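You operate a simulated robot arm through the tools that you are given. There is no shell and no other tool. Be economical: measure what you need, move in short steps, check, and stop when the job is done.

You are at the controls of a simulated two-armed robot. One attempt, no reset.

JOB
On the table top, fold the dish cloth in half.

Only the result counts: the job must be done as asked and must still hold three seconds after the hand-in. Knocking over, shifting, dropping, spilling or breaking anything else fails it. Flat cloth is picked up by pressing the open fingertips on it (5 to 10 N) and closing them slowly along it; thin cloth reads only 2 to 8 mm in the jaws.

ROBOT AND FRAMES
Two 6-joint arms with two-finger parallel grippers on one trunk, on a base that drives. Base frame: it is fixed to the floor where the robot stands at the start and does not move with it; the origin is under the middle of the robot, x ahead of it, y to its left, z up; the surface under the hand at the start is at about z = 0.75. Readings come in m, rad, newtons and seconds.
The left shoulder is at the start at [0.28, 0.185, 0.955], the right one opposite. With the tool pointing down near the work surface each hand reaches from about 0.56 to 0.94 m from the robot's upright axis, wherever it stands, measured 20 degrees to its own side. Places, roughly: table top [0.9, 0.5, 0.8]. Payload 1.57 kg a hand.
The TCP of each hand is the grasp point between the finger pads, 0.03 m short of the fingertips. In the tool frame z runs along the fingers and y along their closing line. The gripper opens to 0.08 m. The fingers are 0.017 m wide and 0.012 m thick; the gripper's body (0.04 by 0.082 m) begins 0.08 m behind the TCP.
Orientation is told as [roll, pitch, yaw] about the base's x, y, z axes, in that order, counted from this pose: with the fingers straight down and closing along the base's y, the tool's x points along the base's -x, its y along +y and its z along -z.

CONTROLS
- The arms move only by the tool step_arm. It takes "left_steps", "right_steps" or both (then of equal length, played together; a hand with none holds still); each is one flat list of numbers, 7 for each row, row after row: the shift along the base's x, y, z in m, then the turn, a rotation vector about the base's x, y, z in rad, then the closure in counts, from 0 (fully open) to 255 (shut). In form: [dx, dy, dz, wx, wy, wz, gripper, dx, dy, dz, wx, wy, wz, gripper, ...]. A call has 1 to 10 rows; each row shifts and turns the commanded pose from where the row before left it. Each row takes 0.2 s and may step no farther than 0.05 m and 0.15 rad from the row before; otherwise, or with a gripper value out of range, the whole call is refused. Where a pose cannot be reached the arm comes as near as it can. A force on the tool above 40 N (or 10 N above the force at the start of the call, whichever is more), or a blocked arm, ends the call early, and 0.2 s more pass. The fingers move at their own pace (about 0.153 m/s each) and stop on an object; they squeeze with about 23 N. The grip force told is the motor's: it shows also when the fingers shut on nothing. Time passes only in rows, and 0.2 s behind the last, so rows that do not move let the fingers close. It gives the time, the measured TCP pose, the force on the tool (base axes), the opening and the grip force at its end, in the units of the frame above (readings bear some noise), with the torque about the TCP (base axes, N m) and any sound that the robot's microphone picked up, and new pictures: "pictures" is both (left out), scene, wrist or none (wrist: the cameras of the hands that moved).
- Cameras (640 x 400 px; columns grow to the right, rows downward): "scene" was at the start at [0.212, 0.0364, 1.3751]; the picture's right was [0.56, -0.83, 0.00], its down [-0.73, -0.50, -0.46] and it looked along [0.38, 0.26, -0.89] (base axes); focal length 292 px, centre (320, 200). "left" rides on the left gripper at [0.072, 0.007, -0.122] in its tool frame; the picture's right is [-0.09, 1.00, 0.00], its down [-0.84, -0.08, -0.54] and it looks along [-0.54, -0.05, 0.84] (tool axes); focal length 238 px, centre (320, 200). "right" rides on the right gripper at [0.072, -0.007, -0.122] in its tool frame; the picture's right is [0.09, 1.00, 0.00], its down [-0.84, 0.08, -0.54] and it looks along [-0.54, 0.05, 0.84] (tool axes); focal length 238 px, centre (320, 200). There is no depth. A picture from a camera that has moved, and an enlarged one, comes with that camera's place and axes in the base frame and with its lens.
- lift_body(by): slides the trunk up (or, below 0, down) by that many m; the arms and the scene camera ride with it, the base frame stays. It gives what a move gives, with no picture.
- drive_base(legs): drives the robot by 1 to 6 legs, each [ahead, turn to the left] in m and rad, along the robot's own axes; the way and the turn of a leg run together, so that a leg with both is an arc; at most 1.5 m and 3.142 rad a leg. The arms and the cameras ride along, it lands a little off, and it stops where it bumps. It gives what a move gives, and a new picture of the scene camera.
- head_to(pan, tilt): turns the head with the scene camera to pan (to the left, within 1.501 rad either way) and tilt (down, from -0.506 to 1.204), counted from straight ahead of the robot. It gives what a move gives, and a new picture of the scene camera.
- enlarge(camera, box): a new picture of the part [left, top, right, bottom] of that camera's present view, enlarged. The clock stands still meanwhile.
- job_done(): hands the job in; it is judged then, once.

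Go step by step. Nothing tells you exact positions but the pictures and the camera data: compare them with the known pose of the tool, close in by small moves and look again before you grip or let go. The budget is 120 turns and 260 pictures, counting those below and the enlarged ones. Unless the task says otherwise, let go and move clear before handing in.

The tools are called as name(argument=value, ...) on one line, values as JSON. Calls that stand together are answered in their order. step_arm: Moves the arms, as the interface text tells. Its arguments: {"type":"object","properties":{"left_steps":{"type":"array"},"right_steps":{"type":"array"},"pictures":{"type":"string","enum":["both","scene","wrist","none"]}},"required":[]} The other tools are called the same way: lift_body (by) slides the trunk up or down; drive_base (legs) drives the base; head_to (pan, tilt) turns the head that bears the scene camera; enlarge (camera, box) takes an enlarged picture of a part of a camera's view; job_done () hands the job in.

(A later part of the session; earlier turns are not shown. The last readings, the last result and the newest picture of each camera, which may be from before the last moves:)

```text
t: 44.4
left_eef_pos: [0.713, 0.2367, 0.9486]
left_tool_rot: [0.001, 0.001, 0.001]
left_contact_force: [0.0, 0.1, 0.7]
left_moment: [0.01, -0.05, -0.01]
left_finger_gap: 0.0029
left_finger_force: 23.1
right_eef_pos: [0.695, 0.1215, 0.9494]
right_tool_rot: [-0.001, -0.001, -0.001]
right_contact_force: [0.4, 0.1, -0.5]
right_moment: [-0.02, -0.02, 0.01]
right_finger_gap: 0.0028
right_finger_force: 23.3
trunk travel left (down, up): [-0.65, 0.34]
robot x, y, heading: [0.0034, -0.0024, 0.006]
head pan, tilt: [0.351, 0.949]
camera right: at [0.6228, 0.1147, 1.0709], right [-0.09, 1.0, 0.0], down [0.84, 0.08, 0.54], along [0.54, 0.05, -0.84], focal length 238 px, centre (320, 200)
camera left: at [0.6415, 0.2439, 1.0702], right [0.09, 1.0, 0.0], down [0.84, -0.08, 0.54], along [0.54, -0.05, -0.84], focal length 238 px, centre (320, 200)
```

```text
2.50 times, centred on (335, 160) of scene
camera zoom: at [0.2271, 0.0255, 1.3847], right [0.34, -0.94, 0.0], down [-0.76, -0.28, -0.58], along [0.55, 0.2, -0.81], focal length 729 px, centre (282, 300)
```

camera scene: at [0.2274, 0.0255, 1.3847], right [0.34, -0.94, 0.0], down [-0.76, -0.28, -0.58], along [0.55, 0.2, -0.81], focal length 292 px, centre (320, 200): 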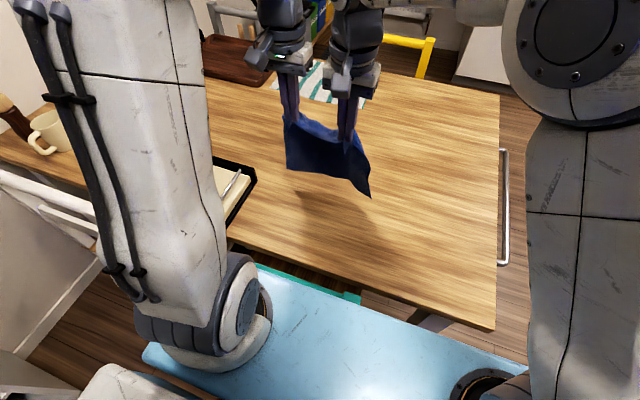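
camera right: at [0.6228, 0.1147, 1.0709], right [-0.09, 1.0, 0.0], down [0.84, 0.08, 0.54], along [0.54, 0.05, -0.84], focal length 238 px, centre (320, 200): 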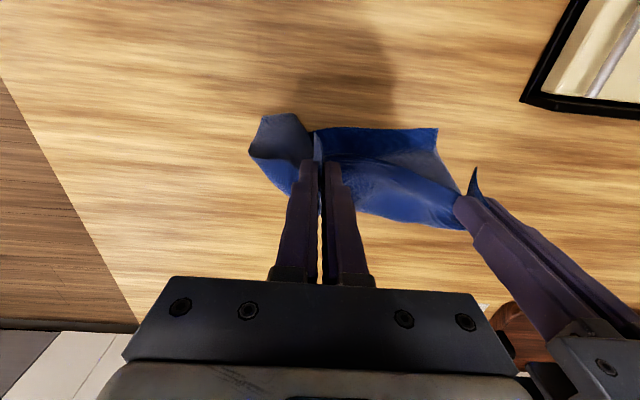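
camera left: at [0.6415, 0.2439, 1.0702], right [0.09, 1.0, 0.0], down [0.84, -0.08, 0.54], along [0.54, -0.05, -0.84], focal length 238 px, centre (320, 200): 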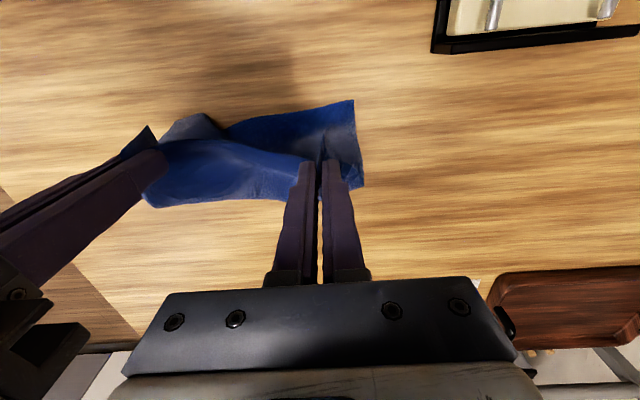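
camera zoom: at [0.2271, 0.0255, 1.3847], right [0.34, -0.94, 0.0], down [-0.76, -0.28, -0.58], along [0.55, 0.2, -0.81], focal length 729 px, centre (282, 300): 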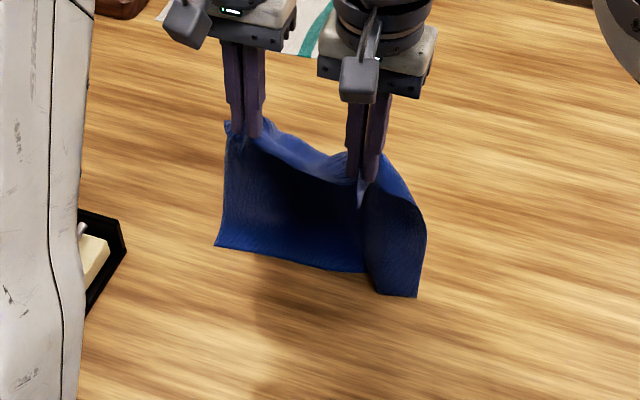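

The lower edge has touched down directly below the hands, with the body bulging forward. Lowering should now fold it with the crease on the far side and the edges together at x≈0.70.

step_arm(left_steps=[0.002, 0, -0.02, 0, 0, 0, 255, 0.002, 0, -0.02, 0, 0, 0, 255, 0.001, 0, -0.02, 0, 0, 0, 255, 0.001, 0, -0.02, 0, 0, 0, 255, 0.001, 0, -0.02, 0, 0, 0, 255], right_steps=[0.004, 0, -0.02, 0, 0, 0, 255, 0.004, 0, -0.02, 0, 0, 0, 255, 0.004, 0, -0.02, 0, 0, 0, 255, 0.004, 0, -0.02, 0, 0, 0, 255, 0.002, 0, -0.02, 0, 0, 0, 255], pictures="wrist")

enlarge(camera="scene", box=[260, 80, 410, 220])

```text
t: 45.6
left_eef_pos: [0.7178, 0.2369, 0.8486]
left_tool_rot: [0.001, 0.0, -0.001]
left_contact_force: [-0.7, 0.3, 0.5]
left_moment: [-0.01, -0.01, -0.03]
left_finger_gap: 0.0025
left_finger_force: 23.0
right_eef_pos: [0.714, 0.1212, 0.8488]
right_tool_rot: [0.0, -0.001, 0.0]
right_contact_force: [0.2, 0.0, -0.1]
right_moment: [0.02, -0.04, 0.02]
right_finger_gap: 0.0026
right_finger_force: 23.2
trunk travel left (down, up): [-0.65, 0.34]
robot x, y, heading: [0.0007, 0.0005, 0.003]
head pan, tilt: [0.351, 0.949]
camera right: at [0.6414, 0.115, 0.9709], right [-0.09, 1.0, 0.0], down [0.84, 0.08, 0.54], along [0.54, 0.05, -0.84], focal length 238 px, centre (320, 200)
camera left: at [0.6468, 0.2427, 0.9692], right [0.09, 1.0, 0.0], down [0.84, -0.08, 0.54], along [0.54, -0.05, -0.84], focal length 238 px, centre (320, 200)
```

right: 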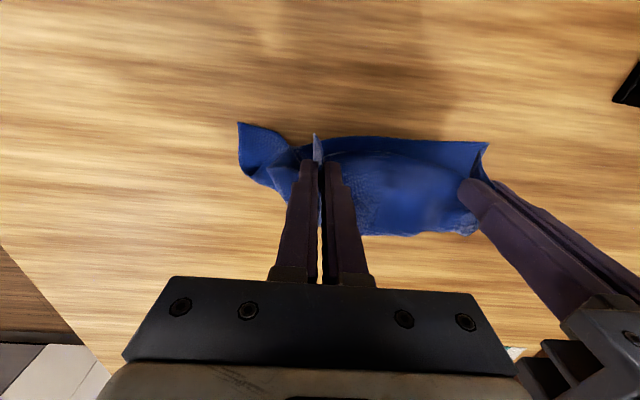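
left: 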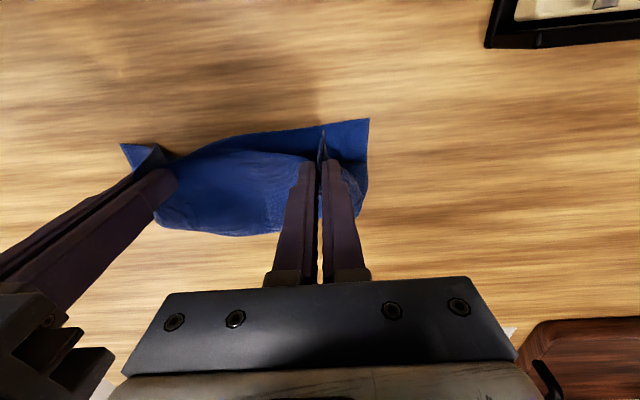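

```text
2.86 times, centred on (335, 150) of scene
camera zoom: at [0.2273, 0.0255, 1.3847], right [0.34, -0.94, 0.0], down [-0.76, -0.28, -0.58], along [0.55, 0.2, -0.81], focal length 833 px, centre (277, 343)
```

zoom: 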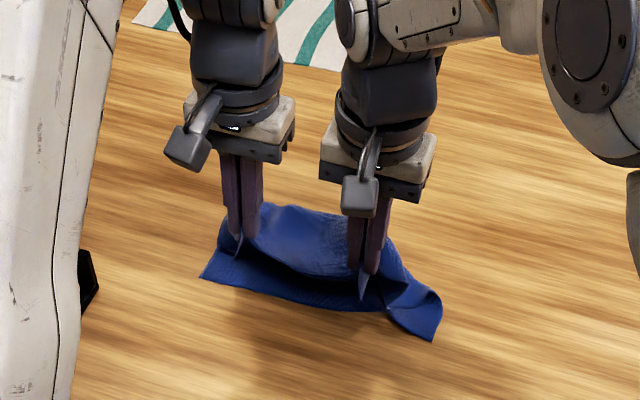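

The fold is forming properly now. The lower edge sits at x≈0.71 with its middle at y≈0.164, so I'll shift the hands 12 mm forward and 15 mm right while lowering.

step_arm(left_steps=[0.004, -0.005, -0.02, 0, 0, 0, 255, 0.004, -0.005, -0.02, 0, 0, 0, 255, 0.004, -0.005, -0.018, 0, 0, 0, 255, 0, 0, 0, 0, 0, 0, 255], right_steps=[0.004, -0.005, -0.02, 0, 0, 0, 255, 0.004, -0.005, -0.02, 0, 0, 0, 255, 0.004, -0.005, -0.018, 0, 0, 0, 255, 0, 0, 0, 0, 0, 0, 255], pictures="wrist")

enlarge(camera="scene", box=[260, 80, 410, 220])

```text
t: 46.6
left_eef_pos: [0.7292, 0.2227, 0.7893]
left_tool_rot: [-0.001, 0.0, -0.001]
left_contact_force: [-0.8, 0.6, -0.4]
left_moment: [-0.01, 0.01, 0.01]
left_finger_gap: 0.0025
left_finger_force: 22.5
right_eef_pos: [0.7244, 0.1062, 0.7921]
right_tool_rot: [0.001, -0.001, 0.0]
right_contact_force: [0.6, -1.1, 1.4]
right_moment: [-0.01, -0.02, -0.01]
right_finger_gap: 0.0028
right_finger_force: 23.1
trunk travel left (down, up): [-0.65, 0.34]
robot x, y, heading: [0.0019, -0.002, 0.002]
head pan, tilt: [0.351, 0.949]
camera right: at [0.6528, 0.1, 0.9137], right [-0.09, 1.0, 0.0], down [0.84, 0.08, 0.54], along [0.54, 0.05, -0.84], focal length 238 px, centre (320, 200)
camera left: at [0.6593, 0.2307, 0.9093], right [0.09, 1.0, 0.0], down [0.84, -0.08, 0.54], along [0.54, -0.05, -0.84], focal length 238 px, centre (320, 200)
```

right: 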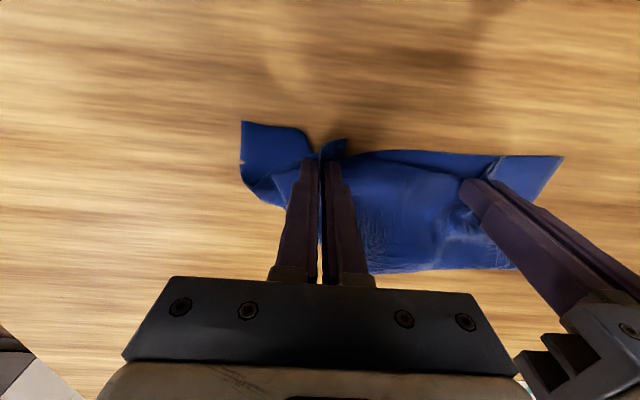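
left: 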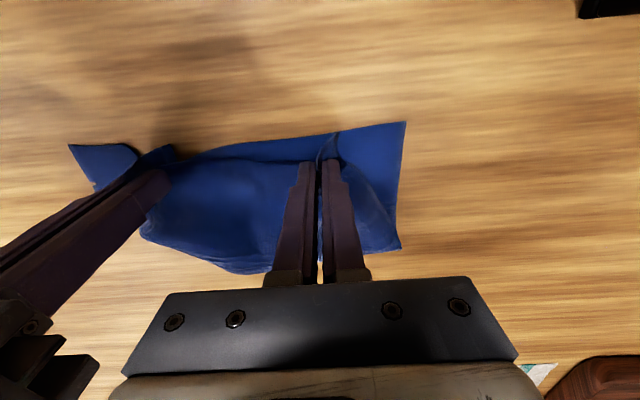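

```text
2.86 times, centred on (335, 150) of scene
camera zoom: at [0.2276, 0.0255, 1.3846], right [0.34, -0.94, 0.0], down [-0.76, -0.28, -0.58], along [0.55, 0.2, -0.81], focal length 833 px, centre (277, 343)
```

zoom: 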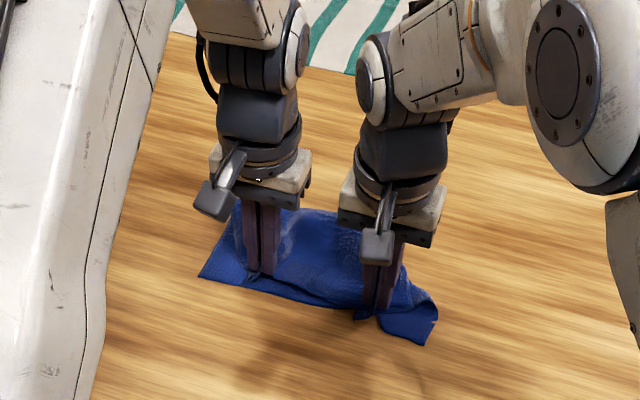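

The left side looks very good; the right corner has a small pleat in the lower layer. I'll lower to light contact and open slowly to spread the held rucks.

step_arm(left_steps=[0, 0, -0.004, 0, 0, 0, 255, 0, 0, -0.0025, 0, 0, 0, 255, 0, 0, 0, 0, 0, 0, 255], right_steps=[0, 0, -0.004, 0, 0, 0, 255, 0, 0, -0.0025, 0, 0, 0, 255, 0, 0, 0, 0, 0, 0, 255], pictures="none")

```text
t: 47.4
left_eef_pos: [0.7316, 0.223, 0.7833]
left_tool_rot: [0.001, 0.001, 0.001]
left_contact_force: [-1.3, 0.8, 1.1]
left_moment: [-0.01, 0.0, 0.02]
left_finger_gap: 0.0025
left_finger_force: 23.1
right_eef_pos: [0.7236, 0.1062, 0.785]
right_tool_rot: [0.001, -0.001, -0.001]
right_contact_force: [2.1, -1.3, 7.1]
right_moment: [-0.02, -0.06, 0.01]
right_finger_gap: 0.0025
right_finger_force: 23.0
trunk travel left (down, up): [-0.65, 0.34]
robot x, y, heading: [0.0019, -0.0012, -0.001]
head pan, tilt: [0.351, 0.949]
```

step_arm(left_steps=[0, 0, -0.0008, 0, 0, 0, 245, 0, 0, 0, 0, 0, 0, 230, 0, 0, 0, 0, 0, 0, 215, 0, 0, 0, 0, 0, 0, 200, 0, 0, 0, 0, 0, 0, 185, 0, 0, 0, 0, 0, 0, 170, 0, 0, 0, 0, 0, 0, 155, 0, 0, 0, 0, 0, 0, 140, 0, 0, 0, 0, 0, 0, 120, 0, 0, 0, 0, 0, 0, 95], right_steps=[0, 0, 0, 0, 0, 0, 245, 0, 0, 0, 0, 0, 0, 230, 0, 0, 0, 0, 0, 0, 215, 0, 0, 0, 0, 0, 0, 200, 0, 0, 0, 0, 0, 0, 185, 0, 0, 0, 0, 0, 0, 170, 0, 0, 0, 0, 0, 0, 155, 0, 0, 0, 0, 0, 0, 140, 0, 0, 0, 0, 0, 0, 120, 0, 0, 0, 0, 0, 0, 95], pictures="wrist")

step_arm(left_steps=[0, 0, 0.006, 0, 0, 0, 95, 0, 0, 0.014, 0, 0, 0, 95, -0.01, 0, 0.03, 0, 0, 0, 95, -0.02, 0, 0.04, 0, 0, 0, 95, -0.03, 0.02, 0.03, 0, 0, 0, 95, -0.03, 0.03, 0.0, 0, 0, 0, 95, -0.03, 0.03, 0, 0, 0, 0, 95], right_steps=[0, 0, 0.006, 0, 0, 0, 95, 0, 0, 0.014, 0, 0, 0, 95, -0.01, 0, 0.03, 0, 0, 0, 95, -0.02, 0, 0.04, 0, 0, 0, 95, -0.03, -0.02, 0.03, 0, 0, 0, 95, -0.03, -0.03, 0, 0, 0, 0, 95, -0.03, -0.03, 0, 0, 0, 0, 95], pictures="both")

enlarge(camera="scene", box=[260, 100, 400, 210])

```text
t: 49.6
left_eef_pos: [0.7321, 0.223, 0.7832]
left_tool_rot: [-0.001, 0.0, -0.001]
left_contact_force: [-0.6, -0.6, 1.6]
left_moment: [0.03, 0.02, 0.0]
left_finger_gap: 0.0494
left_finger_force: 0.0
right_eef_pos: [0.7236, 0.1062, 0.7836]
right_tool_rot: [-0.001, 0.0, 0.0]
right_contact_force: [-0.1, 1.0, 2.7]
right_moment: [-0.03, -0.02, 0.02]
right_finger_gap: 0.0488
right_finger_force: 0.1
trunk travel left (down, up): [-0.65, 0.34]
robot x, y, heading: [0.002, 0.0015, 0.001]
head pan, tilt: [0.351, 0.949]
camera right: at [0.6518, 0.1001, 0.907], right [-0.09, 1.0, 0.0], down [0.84, 0.08, 0.54], along [0.54, 0.05, -0.84], focal length 238 px, centre (320, 200)
camera left: at [0.6605, 0.2302, 0.9038], right [0.09, 1.0, 0.0], down [0.84, -0.08, 0.54], along [0.54, -0.05, -0.84], focal length 238 px, centre (320, 200)
```

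right: 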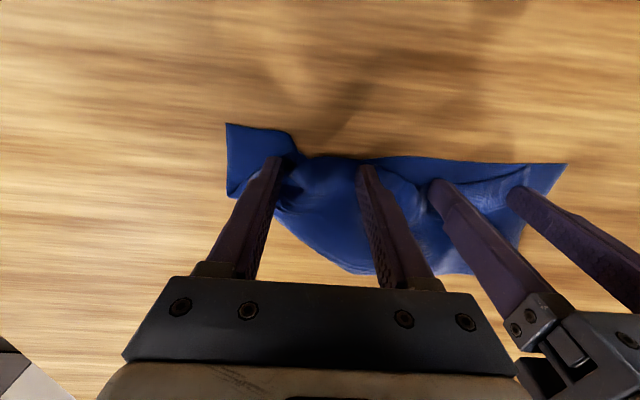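
left: 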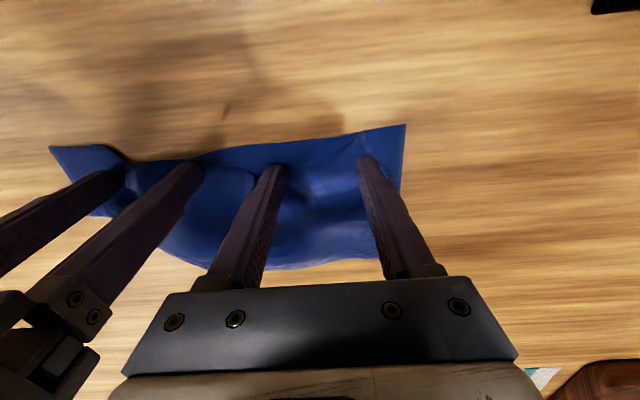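

```text
t: 51.2
left_eef_pos: [0.6116, 0.3063, 0.9047]
left_tool_rot: [-0.001, -0.001, 0.0]
left_contact_force: [-0.2, -0.5, -0.3]
left_moment: [-0.02, 0.05, 0.01]
left_finger_gap: 0.0502
left_finger_force: 0.1
right_eef_pos: [0.6036, 0.0273, 0.9048]
right_tool_rot: [0.0, 0.0, -0.001]
right_contact_force: [-0.6, -0.3, -0.1]
right_moment: [0.03, 0.02, -0.02]
right_finger_gap: 0.0501
right_finger_force: 0.1
trunk travel left (down, up): [-0.65, 0.34]
robot x, y, heading: [0.0003, -0.0012, -0.0]
head pan, tilt: [0.351, 0.949]
camera scene: at [0.2279, 0.0254, 1.3846], right [0.34, -0.94, 0.0], down [-0.76, -0.28, -0.58], along [0.55, 0.2, -0.81], focal length 292 px, centre (320, 200)
camera right: at [0.5318, 0.0203, 1.0265], right [-0.09, 1.0, 0.0], down [0.84, 0.08, 0.54], along [0.54, 0.05, -0.84], focal length 238 px, centre (320, 200)
camera left: at [0.5406, 0.3119, 1.0257], right [0.09, 1.0, 0.0], down [0.84, -0.08, 0.54], along [0.54, -0.05, -0.84], focal length 238 px, centre (320, 200)
```

scene: 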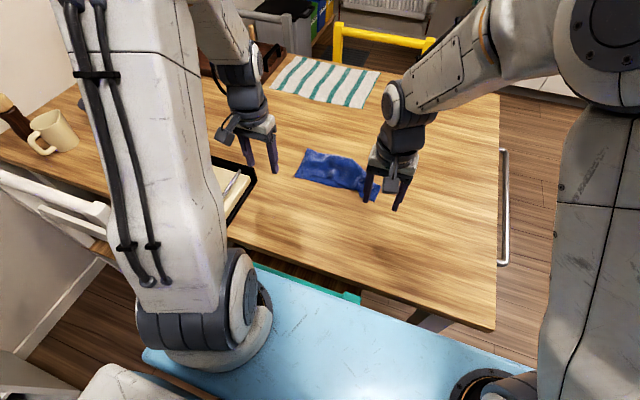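
right: 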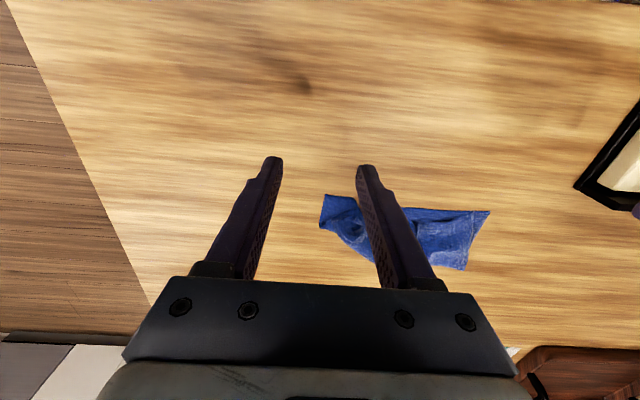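
left: 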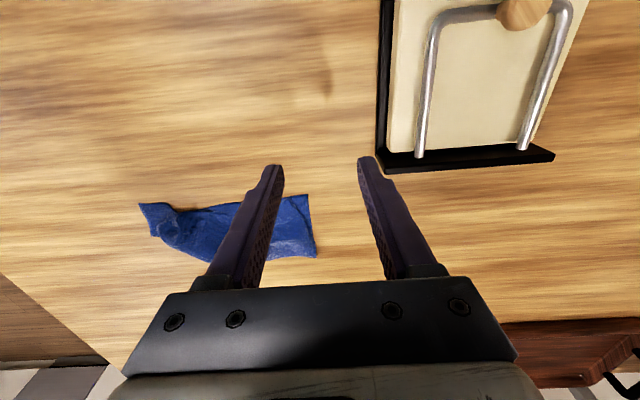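

```text
3.64 times, centred on (330, 155) of scene
camera zoom: at [0.2279, 0.0254, 1.3846], right [0.34, -0.94, 0.0], down [-0.76, -0.28, -0.58], along [0.55, 0.2, -0.81], focal length 1060 px, centre (284, 364)
```

zoom: 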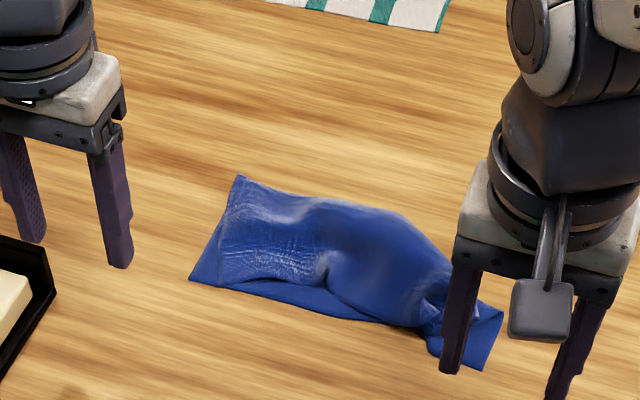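

The left two thirds are folded well. I'll move the right hand aside to see the right end.

step_arm(right_steps=[-0.01, -0.04, 0.02, 0, 0, 0, 95, 0, -0.04, 0.02, 0, 0, 0, 95, 0, -0.03, 0.02, 0, 0, 0, 95], pictures="none")

enlarge(camera="scene", box=[285, 135, 395, 210])

enlarge(camera="left", box=[110, 170, 330, 280])

```text
t: 52.0
left_eef_pos: [0.6109, 0.3045, 0.905]
left_tool_rot: [-0.001, 0.0, 0.0]
left_contact_force: [0.6, -0.8, 0.1]
left_moment: [-0.05, 0.0, -0.01]
left_finger_gap: 0.05
left_finger_force: 0.0
right_eef_pos: [0.593, -0.0852, 0.9628]
right_tool_rot: [0.0, 0.001, 0.001]
right_contact_force: [0.8, -0.3, 0.1]
right_moment: [-0.02, 0.0, 0.0]
right_finger_gap: 0.0501
right_finger_force: 0.1
trunk travel left (down, up): [-0.65, 0.34]
robot x, y, heading: [-0.0037, 0.003, 0.0]
head pan, tilt: [0.351, 0.949]
```

```text
5.33 times, centred on (340, 172) of scene
camera zoom: at [0.2276, 0.0257, 1.3846], right [0.34, -0.94, 0.0], down [-0.76, -0.28, -0.58], along [0.55, 0.2, -0.81], focal length 1555 px, centre (213, 347)
```

zoom: 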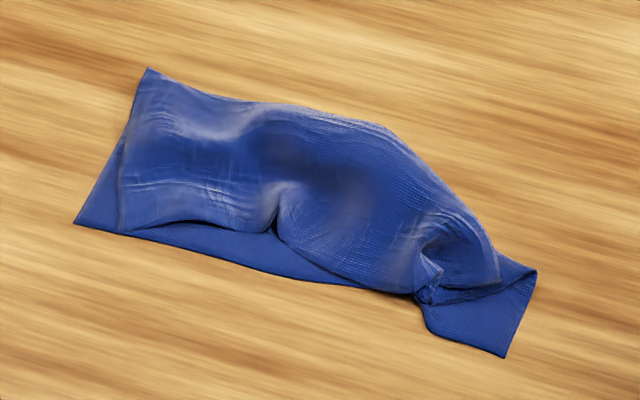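

```text
2.91 times, centred on (220, 225) of left
camera zoom: at [0.5406, 0.3118, 1.0257], right [0.09, 1.0, 0.0], down [0.84, -0.08, 0.54], along [0.54, -0.05, -0.84], focal length 693 px, centre (611, 127)
```

zoom: 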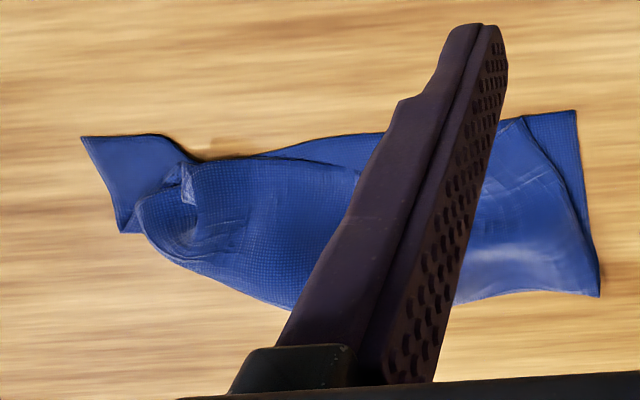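

The left part is a good half fold: A at (0.71, 0.28), crease at (0.83, 0.286). The right end is twisted and pleated, so I'll get a closer look at it with the right wrist camera.

step_arm(right_steps=[0.0, 0.045, -0.02, 0, 0, 0, 0, 0.01, 0.045, -0.02, 0, 0, 0, 0, 0.01, 0.045, -0.02, 0, 0, 0, 0, 0.01, 0.02, -0.01, 0, 0, 0, 0], left_steps=[-0.02, 0.02, 0.02, 0, 0, 0, 95, -0.02, 0.02, 0.02, 0, 0, 0, 95, 0, 0.02, 0.0, 0, 0, 0, 95, 0, 0, 0, 0, 0, 0, 95], pictures="none")

enlarge(camera="right", box=[200, 120, 480, 295])

```text
refused: row 2 steps farther than a row can; nothing moved
```

```text
2.29 times, centred on (340, 208) of right
camera zoom: at [0.521, -0.0924, 1.0866], right [-0.09, 1.0, 0.0], down [0.84, 0.08, 0.54], along [0.54, 0.05, -0.84], focal length 545 px, centre (274, 183)
```

zoom: 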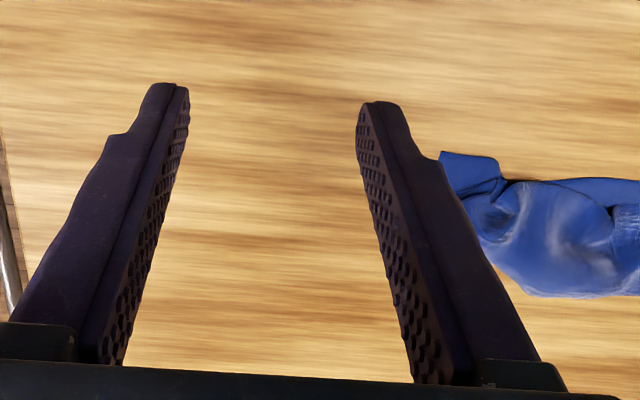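

step_arm(right_steps=[0.0, 0.04, -0.01, 0, 0, 0, 0, 0.0, 0.04, -0.01, 0, 0, 0, 0, 0.01, 0.04, -0.02, 0, 0, 0, 0, 0.01, 0.035, -0.02, 0, 0, 0, 0], left_steps=[-0.02, 0.02, 0.02, 0, 0, 0, 95, -0.02, 0.02, 0.02, 0, 0, 0, 95, 0, 0.02, 0.0, 0, 0, 0, 95, 0, 0, 0, 0, 0, 0, 95], pictures="none")

enlarge(camera="right", box=[180, 120, 480, 295])

```text
t: 53.0
left_eef_pos: [0.5705, 0.3673, 0.9444]
left_tool_rot: [-0.001, -0.001, 0.0]
left_contact_force: [0.7, -0.1, 1.0]
left_moment: [0.0, -0.01, -0.02]
left_finger_gap: 0.0503
left_finger_force: 0.1
right_eef_pos: [0.6145, 0.0685, 0.9037]
right_tool_rot: [0.0, 0.001, 0.001]
right_contact_force: [-0.4, 0.0, -0.1]
right_moment: [0.01, 0.0, 0.05]
right_finger_gap: 0.08
right_finger_force: 0.0
trunk travel left (down, up): [-0.65, 0.34]
robot x, y, heading: [0.0022, -0.0031, -0.0]
head pan, tilt: [0.351, 0.949]
```

```text
2.13 times, centred on (330, 208) of right
camera zoom: at [0.5425, 0.0631, 1.0252], right [-0.09, 1.0, 0.0], down [0.84, 0.08, 0.54], along [0.54, 0.05, -0.84], focal length 508 px, centre (299, 184)
```

zoom: 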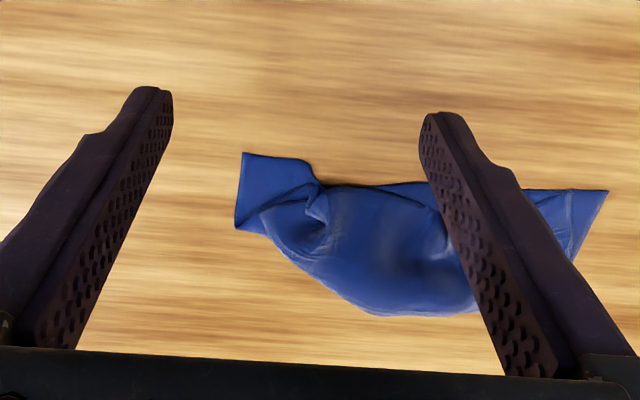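

The right end has a tucked corner, so I'll redo it with better grips. I'll turn both grippers 90° so they pinch along x and don't gather the edge sideways, then take the top edge near its ends.

step_arm(left_steps=[0.0155, -0.0106, -0.005, 0, 0, -0.149, 95, 0.0155, -0.0106, -0.005, 0, 0, -0.149, 95, 0.0155, -0.0106, -0.005, 0, 0, -0.149, 95, 0.0155, -0.0106, -0.005, 0, 0, -0.149, 95, 0.0155, -0.0106, -0.005, 0, 0, -0.149, 95, 0.0155, -0.0106, -0.005, 0, 0, -0.149, 95, 0.0155, -0.0106, -0.005, 0, 0, -0.149, 95, 0.0155, -0.0106, -0.005, 0, 0, -0.149, 95, 0.0155, -0.0106, -0.005, 0, 0, -0.149, 95, 0.0155, -0.0106, -0.005, 0, 0, -0.149, 95], right_steps=[0.0114, 0.0029, -0.003, 0, 0, 0.149, 95, 0.0114, 0.0029, -0.003, 0, 0, 0.149, 95, 0.0114, 0.0029, -0.003, 0, 0, 0.149, 95, 0.0114, 0.0029, -0.003, 0, 0, 0.149, 95, 0.0114, 0.0029, -0.003, 0, 0, 0.149, 95, 0.0114, 0.0029, -0.003, 0, 0, 0.149, 95, 0.0114, 0.0029, -0.003, 0, 0, 0.149, 95, 0.0114, 0.0029, -0.003, 0, 0, 0.149, 95, 0.0114, 0.0029, -0.003, 0, 0, 0.149, 95, 0.0114, 0.0029, -0.003, 0, 0, 0.149, 95], pictures="wrist")

```text
t: 55.2
left_eef_pos: [0.726, 0.2575, 0.8929]
left_tool_rot: [-0.002, 0.001, -1.494]
left_contact_force: [0.8, 0.3, 0.5]
left_moment: [-0.01, -0.03, 0.0]
left_finger_gap: 0.05
left_finger_force: 0.0
right_eef_pos: [0.7287, 0.1001, 0.8762]
right_tool_rot: [0.001, 0.0, 1.492]
right_contact_force: [-0.1, -0.5, 0.7]
right_moment: [0.0, -0.02, 0.01]
right_finger_gap: 0.0502
right_finger_force: 0.2
trunk travel left (down, up): [-0.65, 0.34]
robot x, y, heading: [-0.0, -0.0028, -0.005]
head pan, tilt: [0.351, 0.949]
camera right: at [0.7293, 0.0283, 0.9979], right [-1.0, -0.01, 0.0], down [-0.01, 0.84, 0.54], along [-0.01, 0.54, -0.84], focal length 238 px, centre (320, 200)
camera left: at [0.7283, 0.3301, 1.0135], right [1.0, -0.01, 0.0], down [-0.01, -0.84, 0.54], along [-0.01, -0.54, -0.84], focal length 238 px, centre (320, 200)
```

right: 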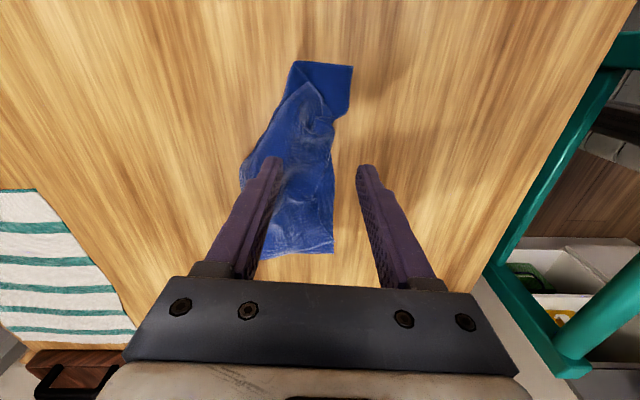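
left: 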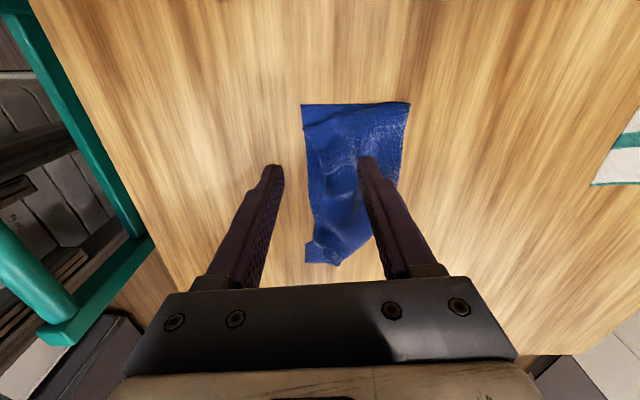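

enlarge(camera="right", box=[200, 50, 420, 270])

enlarge(camera="left", box=[260, 80, 460, 280])

```text
1.82 times, centred on (310, 160) of right
camera zoom: at [0.7293, 0.0283, 0.9979], right [-1.0, -0.01, 0.0], down [-0.01, 0.84, 0.54], along [-0.01, 0.54, -0.84], focal length 433 px, centre (338, 273)
```

zoom: 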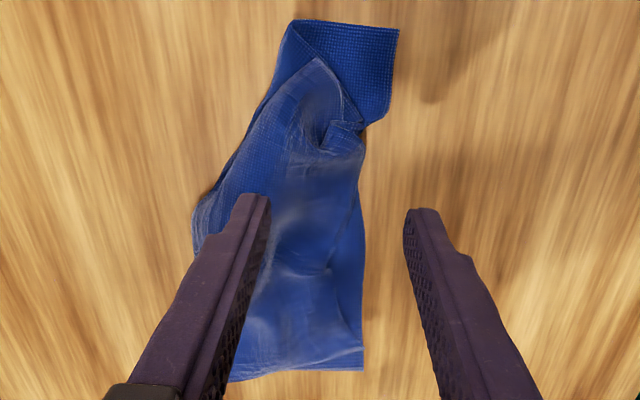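

```text
2.00 times, centred on (360, 180) of left
camera zoom: at [0.7283, 0.3301, 1.0135], right [1.0, -0.01, 0.0], down [-0.01, -0.84, 0.54], along [-0.01, -0.54, -0.84], focal length 477 px, centre (240, 240)
```

zoom: 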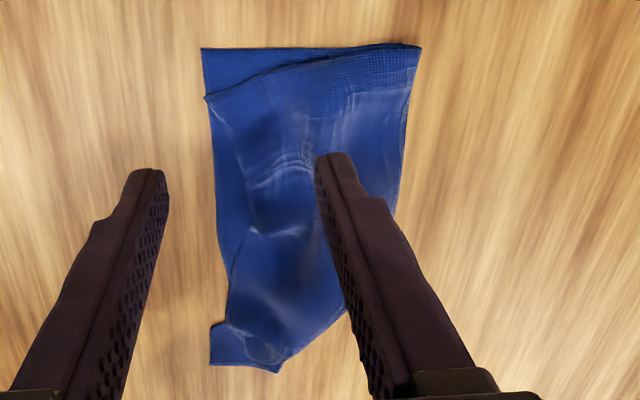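

Views are good: the top-layer edge is at x≈0.71, from D(0.709, 0.256) to C(0.713, 0.09). I'll set both hands at x≈0.749, so the outer fingers rest just inside that edge, and lower.

step_arm(left_steps=[0.023, -0.0155, 0, 0, 0, -0.077, 95, 0, 0, -0.032, 0, 0, 0, 95, 0, 0, -0.032, 0, 0, 0, 95, 0, 0, -0.032, 0, 0, 0, 95], right_steps=[0.02, 0.012, 0, 0, 0, 0.077, 95, 0, 0, -0.027, 0, 0, 0, 95, 0, 0, -0.027, 0, 0, 0, 95, 0, 0, -0.025, 0, 0, 0, 95], pictures="wrist")

```text
t: 56.2
left_eef_pos: [0.7511, 0.2447, 0.8011]
left_tool_rot: [0.002, 0.0, -1.567]
left_contact_force: [0.4, 0.0, 1.1]
left_moment: [0.0, 0.0, -0.01]
left_finger_gap: 0.0506
left_finger_force: 0.1
right_eef_pos: [0.7488, 0.111, 0.7943]
right_tool_rot: [0.001, 0.0, 1.568]
right_contact_force: [0.1, 0.3, 0.0]
right_moment: [0.03, 0.0, -0.01]
right_finger_gap: 0.0503
right_finger_force: 0.1
trunk travel left (down, up): [-0.65, 0.34]
robot x, y, heading: [-0.001, 0.0011, 0.001]
head pan, tilt: [0.351, 0.949]
camera right: at [0.7548, 0.0382, 0.9163], right [-1.0, -0.09, 0.0], down [-0.08, 0.84, 0.54], along [-0.05, 0.54, -0.84], focal length 238 px, centre (320, 200)
camera left: at [0.7588, 0.3167, 0.9212], right [1.0, -0.09, 0.0], down [-0.08, -0.84, 0.54], along [-0.05, -0.54, -0.84], focal length 238 px, centre (320, 200)
```

right: 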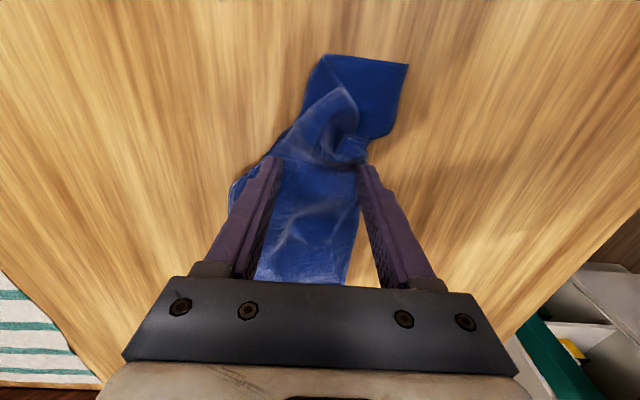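
left: 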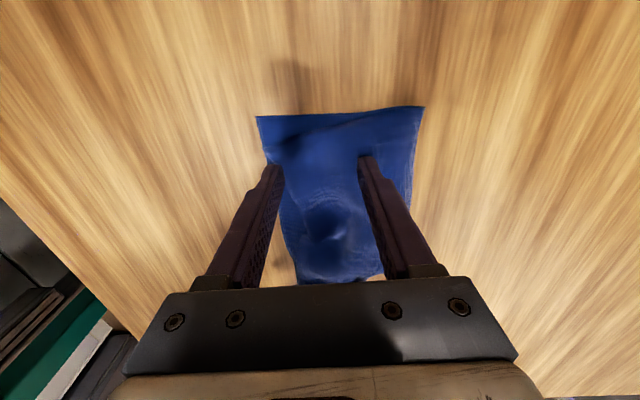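

step_arm(left_steps=[0.001, 0, -0.008, 0, 0, 0, 95, 0, 0, -0.006, 0, 0, 0, 95, 0, 0, -0.002, 0, 0, 0, 95, 0, 0, 0, 0, 0, 0, 95], right_steps=[0.005, 0.002, -0.005, 0, 0, 0, 95, 0, 0, -0.003, 0, 0, 0, 95, 0, 0, -0.0015, 0, 0, 0, 95, 0, 0, 0, 0, 0, 0, 95], pictures="none")

```text
t: 57.2
left_eef_pos: [0.7515, 0.2409, 0.783]
left_tool_rot: [0.003, 0.0, -1.566]
left_contact_force: [0.8, -0.5, 1.5]
left_moment: [-0.01, 0.03, 0.04]
left_finger_gap: 0.0499
left_finger_force: 0.0
right_eef_pos: [0.7548, 0.113, 0.7859]
right_tool_rot: [0.001, 0.001, 1.567]
right_contact_force: [-0.1, 1.0, 0.2]
right_moment: [0.02, -0.01, 0.0]
right_finger_gap: 0.0502
right_finger_force: 0.1
trunk travel left (down, up): [-0.65, 0.34]
robot x, y, heading: [-0.0016, -0.0028, 0.002]
head pan, tilt: [0.351, 0.949]
```

step_arm(left_steps=[0, 0, -0.0006, 0, 0, 0, 95, 0, 0, 0, 0, 0, 0, 95], right_steps=[0, 0, -0.0016, 0, 0, 0, 95, 0, 0, 0, 0, 0, 0, 95], pictures="none")

```text
t: 57.8
left_eef_pos: [0.7519, 0.2422, 0.7829]
left_tool_rot: [0.002, 0.0, -1.567]
left_contact_force: [2.2, -1.9, 13.2]
left_moment: [-0.06, 0.15, 0.03]
left_finger_gap: 0.0502
left_finger_force: 0.0
right_eef_pos: [0.7538, 0.1135, 0.7852]
right_tool_rot: [-0.002, -0.002, 1.568]
right_contact_force: [0.1, -0.6, 1.5]
right_moment: [-0.01, -0.03, 0.0]
right_finger_gap: 0.0499
right_finger_force: 0.0
trunk travel left (down, up): [-0.65, 0.34]
robot x, y, heading: [0.0007, 0.0014, -0.008]
head pan, tilt: [0.351, 0.949]
```

step_arm(left_steps=[0, 0, 0.0004, 0, 0, 0, 95, 0, 0, 0, 0, 0, 0, 103, 0, 0, 0, 0, 0, 0, 111, 0, 0, 0, 0, 0, 0, 119, 0, 0, 0, 0, 0, 0, 127, 0, 0, 0, 0, 0, 0, 135, 0, 0, 0, 0, 0, 0, 143, 0, 0, 0, 0, 0, 0, 151, 0, 0, 0, 0, 0, 0, 159, 0, 0, 0, 0, 0, 0, 167], right_steps=[0, 0, -0.0008, 0, 0, 0, 95, 0, 0, 0, 0, 0, 0, 103, 0, 0, 0, 0, 0, 0, 111, 0, 0, 0, 0, 0, 0, 119, 0, 0, 0, 0, 0, 0, 127, 0, 0, 0, 0, 0, 0, 135, 0, 0, 0, 0, 0, 0, 143, 0, 0, 0, 0, 0, 0, 151, 0, 0, 0, 0, 0, 0, 159, 0, 0, 0, 0, 0, 0, 167], pictures="wrist")

```text
t: 60.0
left_eef_pos: [0.7492, 0.2432, 0.7813]
left_tool_rot: [0.001, -0.001, -1.566]
left_contact_force: [-0.1, 0.3, 13.2]
left_moment: [0.04, 0.13, 0.0]
left_finger_gap: 0.026
left_finger_force: 0.0
right_eef_pos: [0.7539, 0.1147, 0.7835]
right_tool_rot: [-0.001, 0.002, 1.567]
right_contact_force: [0.1, 0.4, 2.1]
right_moment: [0.04, 0.01, 0.0]
right_finger_gap: 0.0266
right_finger_force: 0.0
trunk travel left (down, up): [-0.65, 0.34]
robot x, y, heading: [-0.0043, 0.0007, -0.0]
head pan, tilt: [0.351, 0.949]
camera right: at [0.7593, 0.0421, 0.906], right [-1.0, -0.09, 0.0], down [-0.07, 0.84, 0.54], along [-0.05, 0.54, -0.84], focal length 238 px, centre (320, 200)
camera left: at [0.7576, 0.3142, 0.9031], right [1.0, -0.09, 0.0], down [-0.08, -0.84, 0.54], along [-0.05, -0.54, -0.84], focal length 238 px, centre (320, 200)
```

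right: 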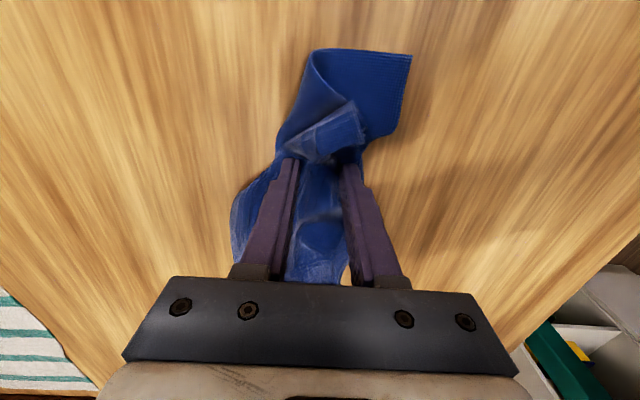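
left: 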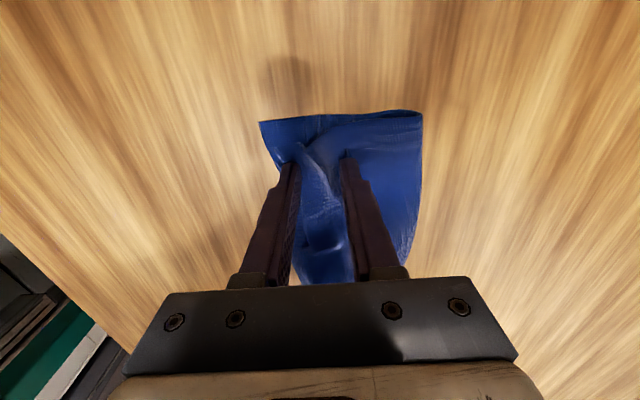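

step_arm(left_steps=[0, 0, 0, 0, 0, 0, 175, 0, 0, 0, 0, 0, 0, 183, 0, 0, 0, 0, 0, 0, 191, 0, 0, 0, 0, 0, 0, 200, 0, 0, 0, 0, 0, 0, 209, 0, 0, 0, 0, 0, 0, 218, 0, 0, 0, 0, 0, 0, 227, 0, 0, 0, 0, 0, 0, 236, 0, 0, 0, 0, 0, 0, 255, 0, 0, 0, 0, 0, 0, 255], right_steps=[0, 0, -0.0005, 0, 0, 0, 175, 0, 0, 0, 0, 0, 0, 183, 0, 0, 0, 0, 0, 0, 191, 0, 0, 0, 0, 0, 0, 200, 0, 0, 0, 0, 0, 0, 209, 0, 0, 0, 0, 0, 0, 218, 0, 0, 0, 0, 0, 0, 227, 0, 0, 0, 0, 0, 0, 236, 0, 0, 0, 0, 0, 0, 255, 0, 0, 0, 0, 0, 0, 255], pictures="wrist")

```text
t: 62.2
left_eef_pos: [0.7507, 0.2426, 0.7827]
left_tool_rot: [0.001, 0.0, -1.567]
left_contact_force: [2.0, 0.8, 11.2]
left_moment: [0.06, -0.01, -0.02]
left_finger_gap: 0.0026
left_finger_force: 22.8
right_eef_pos: [0.7518, 0.1136, 0.7831]
right_tool_rot: [0.0, 0.001, 1.569]
right_contact_force: [-0.7, 0.5, 3.5]
right_moment: [0.01, -0.01, 0.0]
right_finger_gap: 0.0026
right_finger_force: 23.1
trunk travel left (down, up): [-0.65, 0.34]
robot x, y, heading: [-0.0015, 0.0006, 0.0]
head pan, tilt: [0.351, 0.949]
camera right: at [0.7587, 0.0425, 0.9059], right [-1.0, -0.09, 0.0], down [-0.07, 0.84, 0.54], along [-0.05, 0.54, -0.84], focal length 238 px, centre (320, 200)
camera left: at [0.7578, 0.3143, 0.9031], right [1.0, -0.09, 0.0], down [-0.08, -0.84, 0.54], along [-0.05, -0.54, -0.84], focal length 238 px, centre (320, 200)
```

right: 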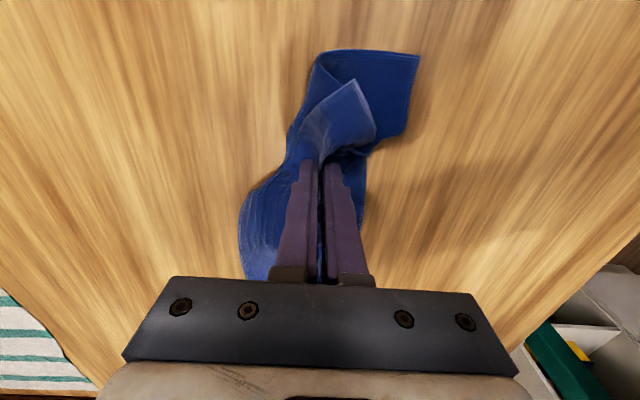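
left: 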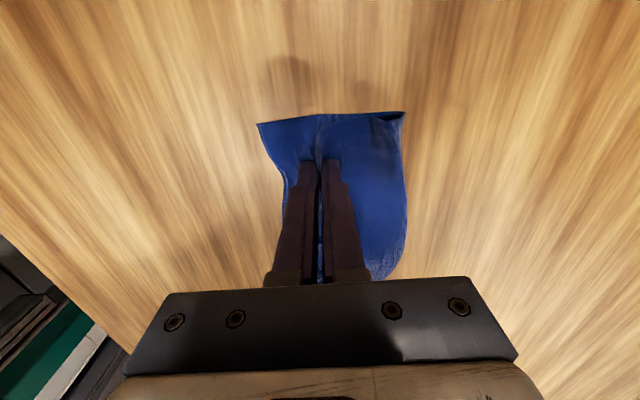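

Both hands hold single-layer rucks. I'll lift the cloth clear to hang.

step_arm(left_steps=[0, 0, 0.03, 0, 0, 0, 255, -0.01, 0, 0.04, 0, 0, 0, 255, -0.015, 0, 0.04, 0, 0, 0, 255, -0.015, 0, 0.045, 0, 0, 0, 255, -0.02, 0, 0.045, 0, 0, 0, 255, -0.02, 0, 0.045, 0, 0, 0, 255, 0, 0, 0.02, 0, 0, 0, 255, 0, 0, 0, 0, 0, 0, 255], right_steps=[0, 0, 0.03, 0, 0, 0, 255, -0.01, 0, 0.04, 0, 0, 0, 255, -0.015, 0, 0.04, 0, 0, 0, 255, -0.015, 0, 0.045, 0, 0, 0, 255, -0.02, 0, 0.045, 0, 0, 0, 255, -0.02, 0, 0.045, 0, 0, 0, 255, 0, 0, 0.02, 0, 0, 0, 255, 0, 0, 0, 0, 0, 0, 255], pictures="both")

enlarge(camera="scene", box=[240, 60, 420, 240])

```text
t: 64.0
left_eef_pos: [0.673, 0.2409, 1.0466]
left_tool_rot: [0.0, 0.0, -1.567]
left_contact_force: [-0.5, 0.7, -0.2]
left_moment: [0.0, -0.01, -0.01]
left_finger_gap: 0.0024
left_finger_force: 23.5
right_eef_pos: [0.6736, 0.1134, 1.0498]
right_tool_rot: [-0.001, 0.0, 1.568]
right_contact_force: [-0.9, 0.3, -0.1]
right_moment: [0.0, -0.05, -0.01]
right_finger_gap: 0.0029
right_finger_force: 23.2
trunk travel left (down, up): [-0.65, 0.34]
robot x, y, heading: [0.0001, 0.0007, 0.001]
head pan, tilt: [0.351, 0.949]
camera scene: at [0.2273, 0.0255, 1.3847], right [0.34, -0.94, 0.0], down [-0.76, -0.28, -0.58], along [0.55, 0.2, -0.81], focal length 292 px, centre (320, 200)
camera right: at [0.679, 0.0419, 1.1717], right [-1.0, -0.09, 0.0], down [-0.07, 0.84, 0.54], along [-0.05, 0.54, -0.84], focal length 238 px, centre (320, 200)
camera left: at [0.6796, 0.3131, 1.1671], right [1.0, -0.09, 0.0], down [-0.07, -0.84, 0.54], along [-0.05, -0.54, -0.84], focal length 238 px, centre (320, 200)
```

scene: 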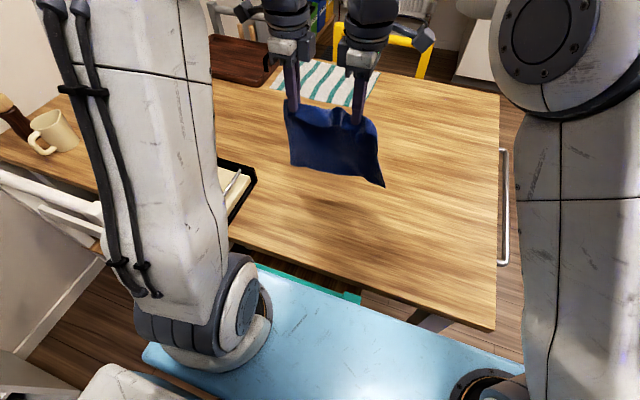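
right: 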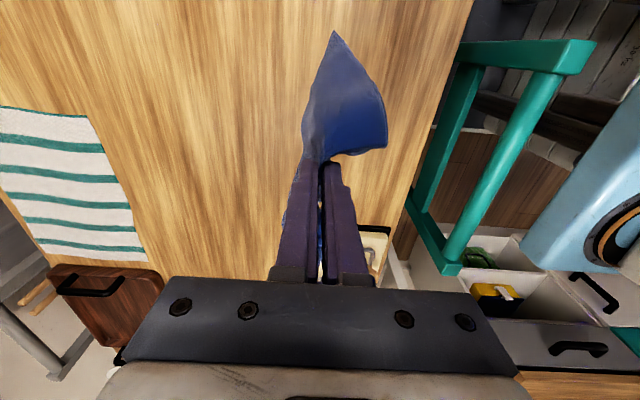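
left: 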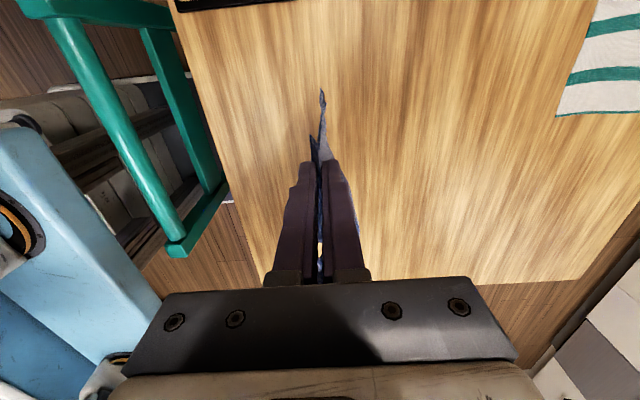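

```text
2.22 times, centred on (330, 150) of scene
camera zoom: at [0.2273, 0.0255, 1.3847], right [0.34, -0.94, 0.0], down [-0.76, -0.28, -0.58], along [0.55, 0.2, -0.81], focal length 648 px, centre (298, 311)
```

zoom: 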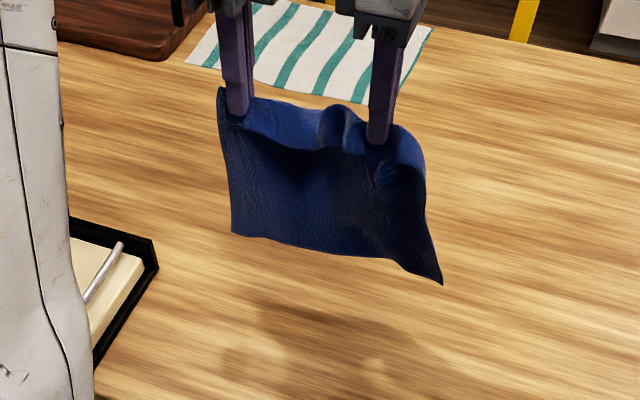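

It hangs flat without pleats. I'll spread the hands to take up the slack between them and lower toward touchdown.

step_arm(left_steps=[0, 0.005, -0.02, 0, 0, 0, 255, 0, 0.005, -0.02, 0, 0, 0, 255, 0, 0.005, -0.02, 0, 0, 0, 255, 0, 0.003, -0.01, 0, 0, 0, 255, 0, 0, 0, 0, 0, 0, 255], right_steps=[0, -0.007, -0.02, 0, 0, 0, 255, 0, -0.007, -0.02, 0, 0, 0, 255, 0, -0.007, -0.02, 0, 0, 0, 255, 0, -0.005, -0.01, 0, 0, 0, 255, 0, 0, 0, 0, 0, 0, 255], pictures="none")

enlarge(camera="scene", box=[240, 60, 420, 240])

```text
t: 65.2
left_eef_pos: [0.6705, 0.2582, 0.9757]
left_tool_rot: [-0.001, -0.002, -1.566]
left_contact_force: [1.5, -25.6, 0.2]
left_moment: [-0.64, 0.01, -0.01]
left_finger_gap: 0.0025
left_finger_force: 22.8
right_eef_pos: [0.6745, 0.0909, 0.9811]
right_tool_rot: [0.0, -0.003, 1.568]
right_contact_force: [-0.9, 24.0, -0.8]
right_moment: [0.74, 0.0, 0.04]
right_finger_gap: 0.0023
right_finger_force: 22.8
trunk travel left (down, up): [-0.65, 0.34]
robot x, y, heading: [0.0025, 0.0031, -0.003]
head pan, tilt: [0.351, 0.949]
```

```text
2.22 times, centred on (330, 150) of scene
camera zoom: at [0.2276, 0.0255, 1.3846], right [0.34, -0.94, 0.0], down [-0.76, -0.28, -0.58], along [0.55, 0.2, -0.81], focal length 648 px, centre (298, 311)
```

zoom: 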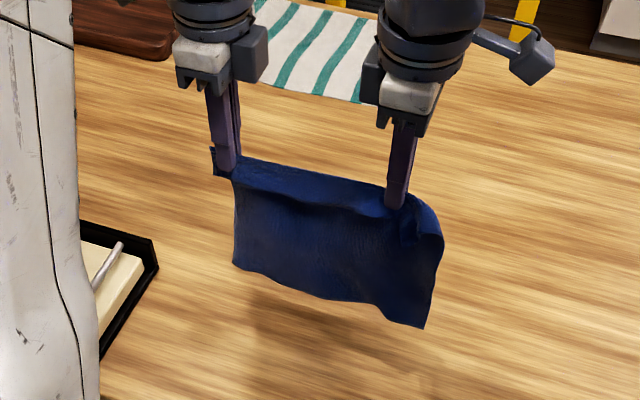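

Now it's taut, a bit too much at 25 N, so I'll relax it 6 mm. Then I'll touch down and move forward while lowering, to lay the bottom half toward the far side.

step_arm(left_steps=[0, -0.003, -0.01, 0, 0, 0, 255, 0, 0, -0.015, 0, 0, 0, 255, 0.02, 0, -0.015, 0, 0, 0, 255, 0.02, 0, -0.015, 0, 0, 0, 255, 0.02, 0, -0.015, 0, 0, 0, 255, 0.01, 0, -0.015, 0, 0, 0, 255], right_steps=[0, 0.004, -0.01, 0, 0, 0, 255, 0, 0, -0.015, 0, 0, 0, 255, 0.02, 0, -0.015, 0, 0, 0, 255, 0.02, 0, -0.015, 0, 0, 0, 255, 0.02, 0, -0.015, 0, 0, 0, 255, 0.01, 0, -0.015, 0, 0, 0, 255], pictures="none")

enlarge(camera="scene", box=[250, 80, 410, 220])

```text
t: 66.6
left_eef_pos: [0.7396, 0.2579, 0.8902]
left_tool_rot: [0.001, 0.0, -1.567]
left_contact_force: [0.0, -12.3, 0.1]
left_moment: [-0.37, -0.03, 0.04]
left_finger_gap: 0.0024
left_finger_force: 23.8
right_eef_pos: [0.7425, 0.0924, 0.8945]
right_tool_rot: [0.0, -0.001, 1.566]
right_contact_force: [-1.2, 12.2, -0.9]
right_moment: [0.41, 0.01, 0.01]
right_finger_gap: 0.0023
right_finger_force: 22.9
trunk travel left (down, up): [-0.65, 0.34]
robot x, y, heading: [0.0019, -0.0007, -0.003]
head pan, tilt: [0.351, 0.949]
```

```text
2.86 times, centred on (330, 150) of scene
camera zoom: at [0.2273, 0.0255, 1.3847], right [0.34, -0.94, 0.0], down [-0.76, -0.28, -0.58], along [0.55, 0.2, -0.81], focal length 833 px, centre (291, 343)
```

zoom: 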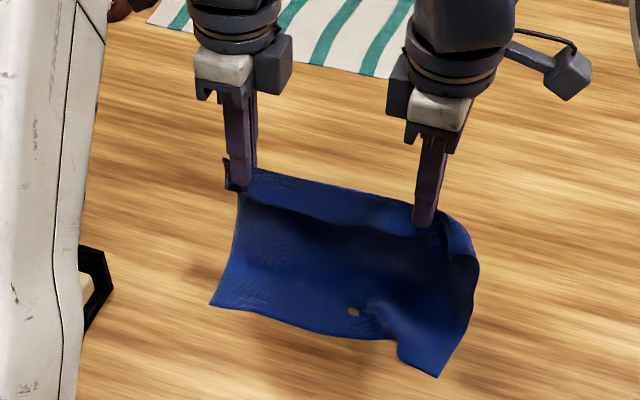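

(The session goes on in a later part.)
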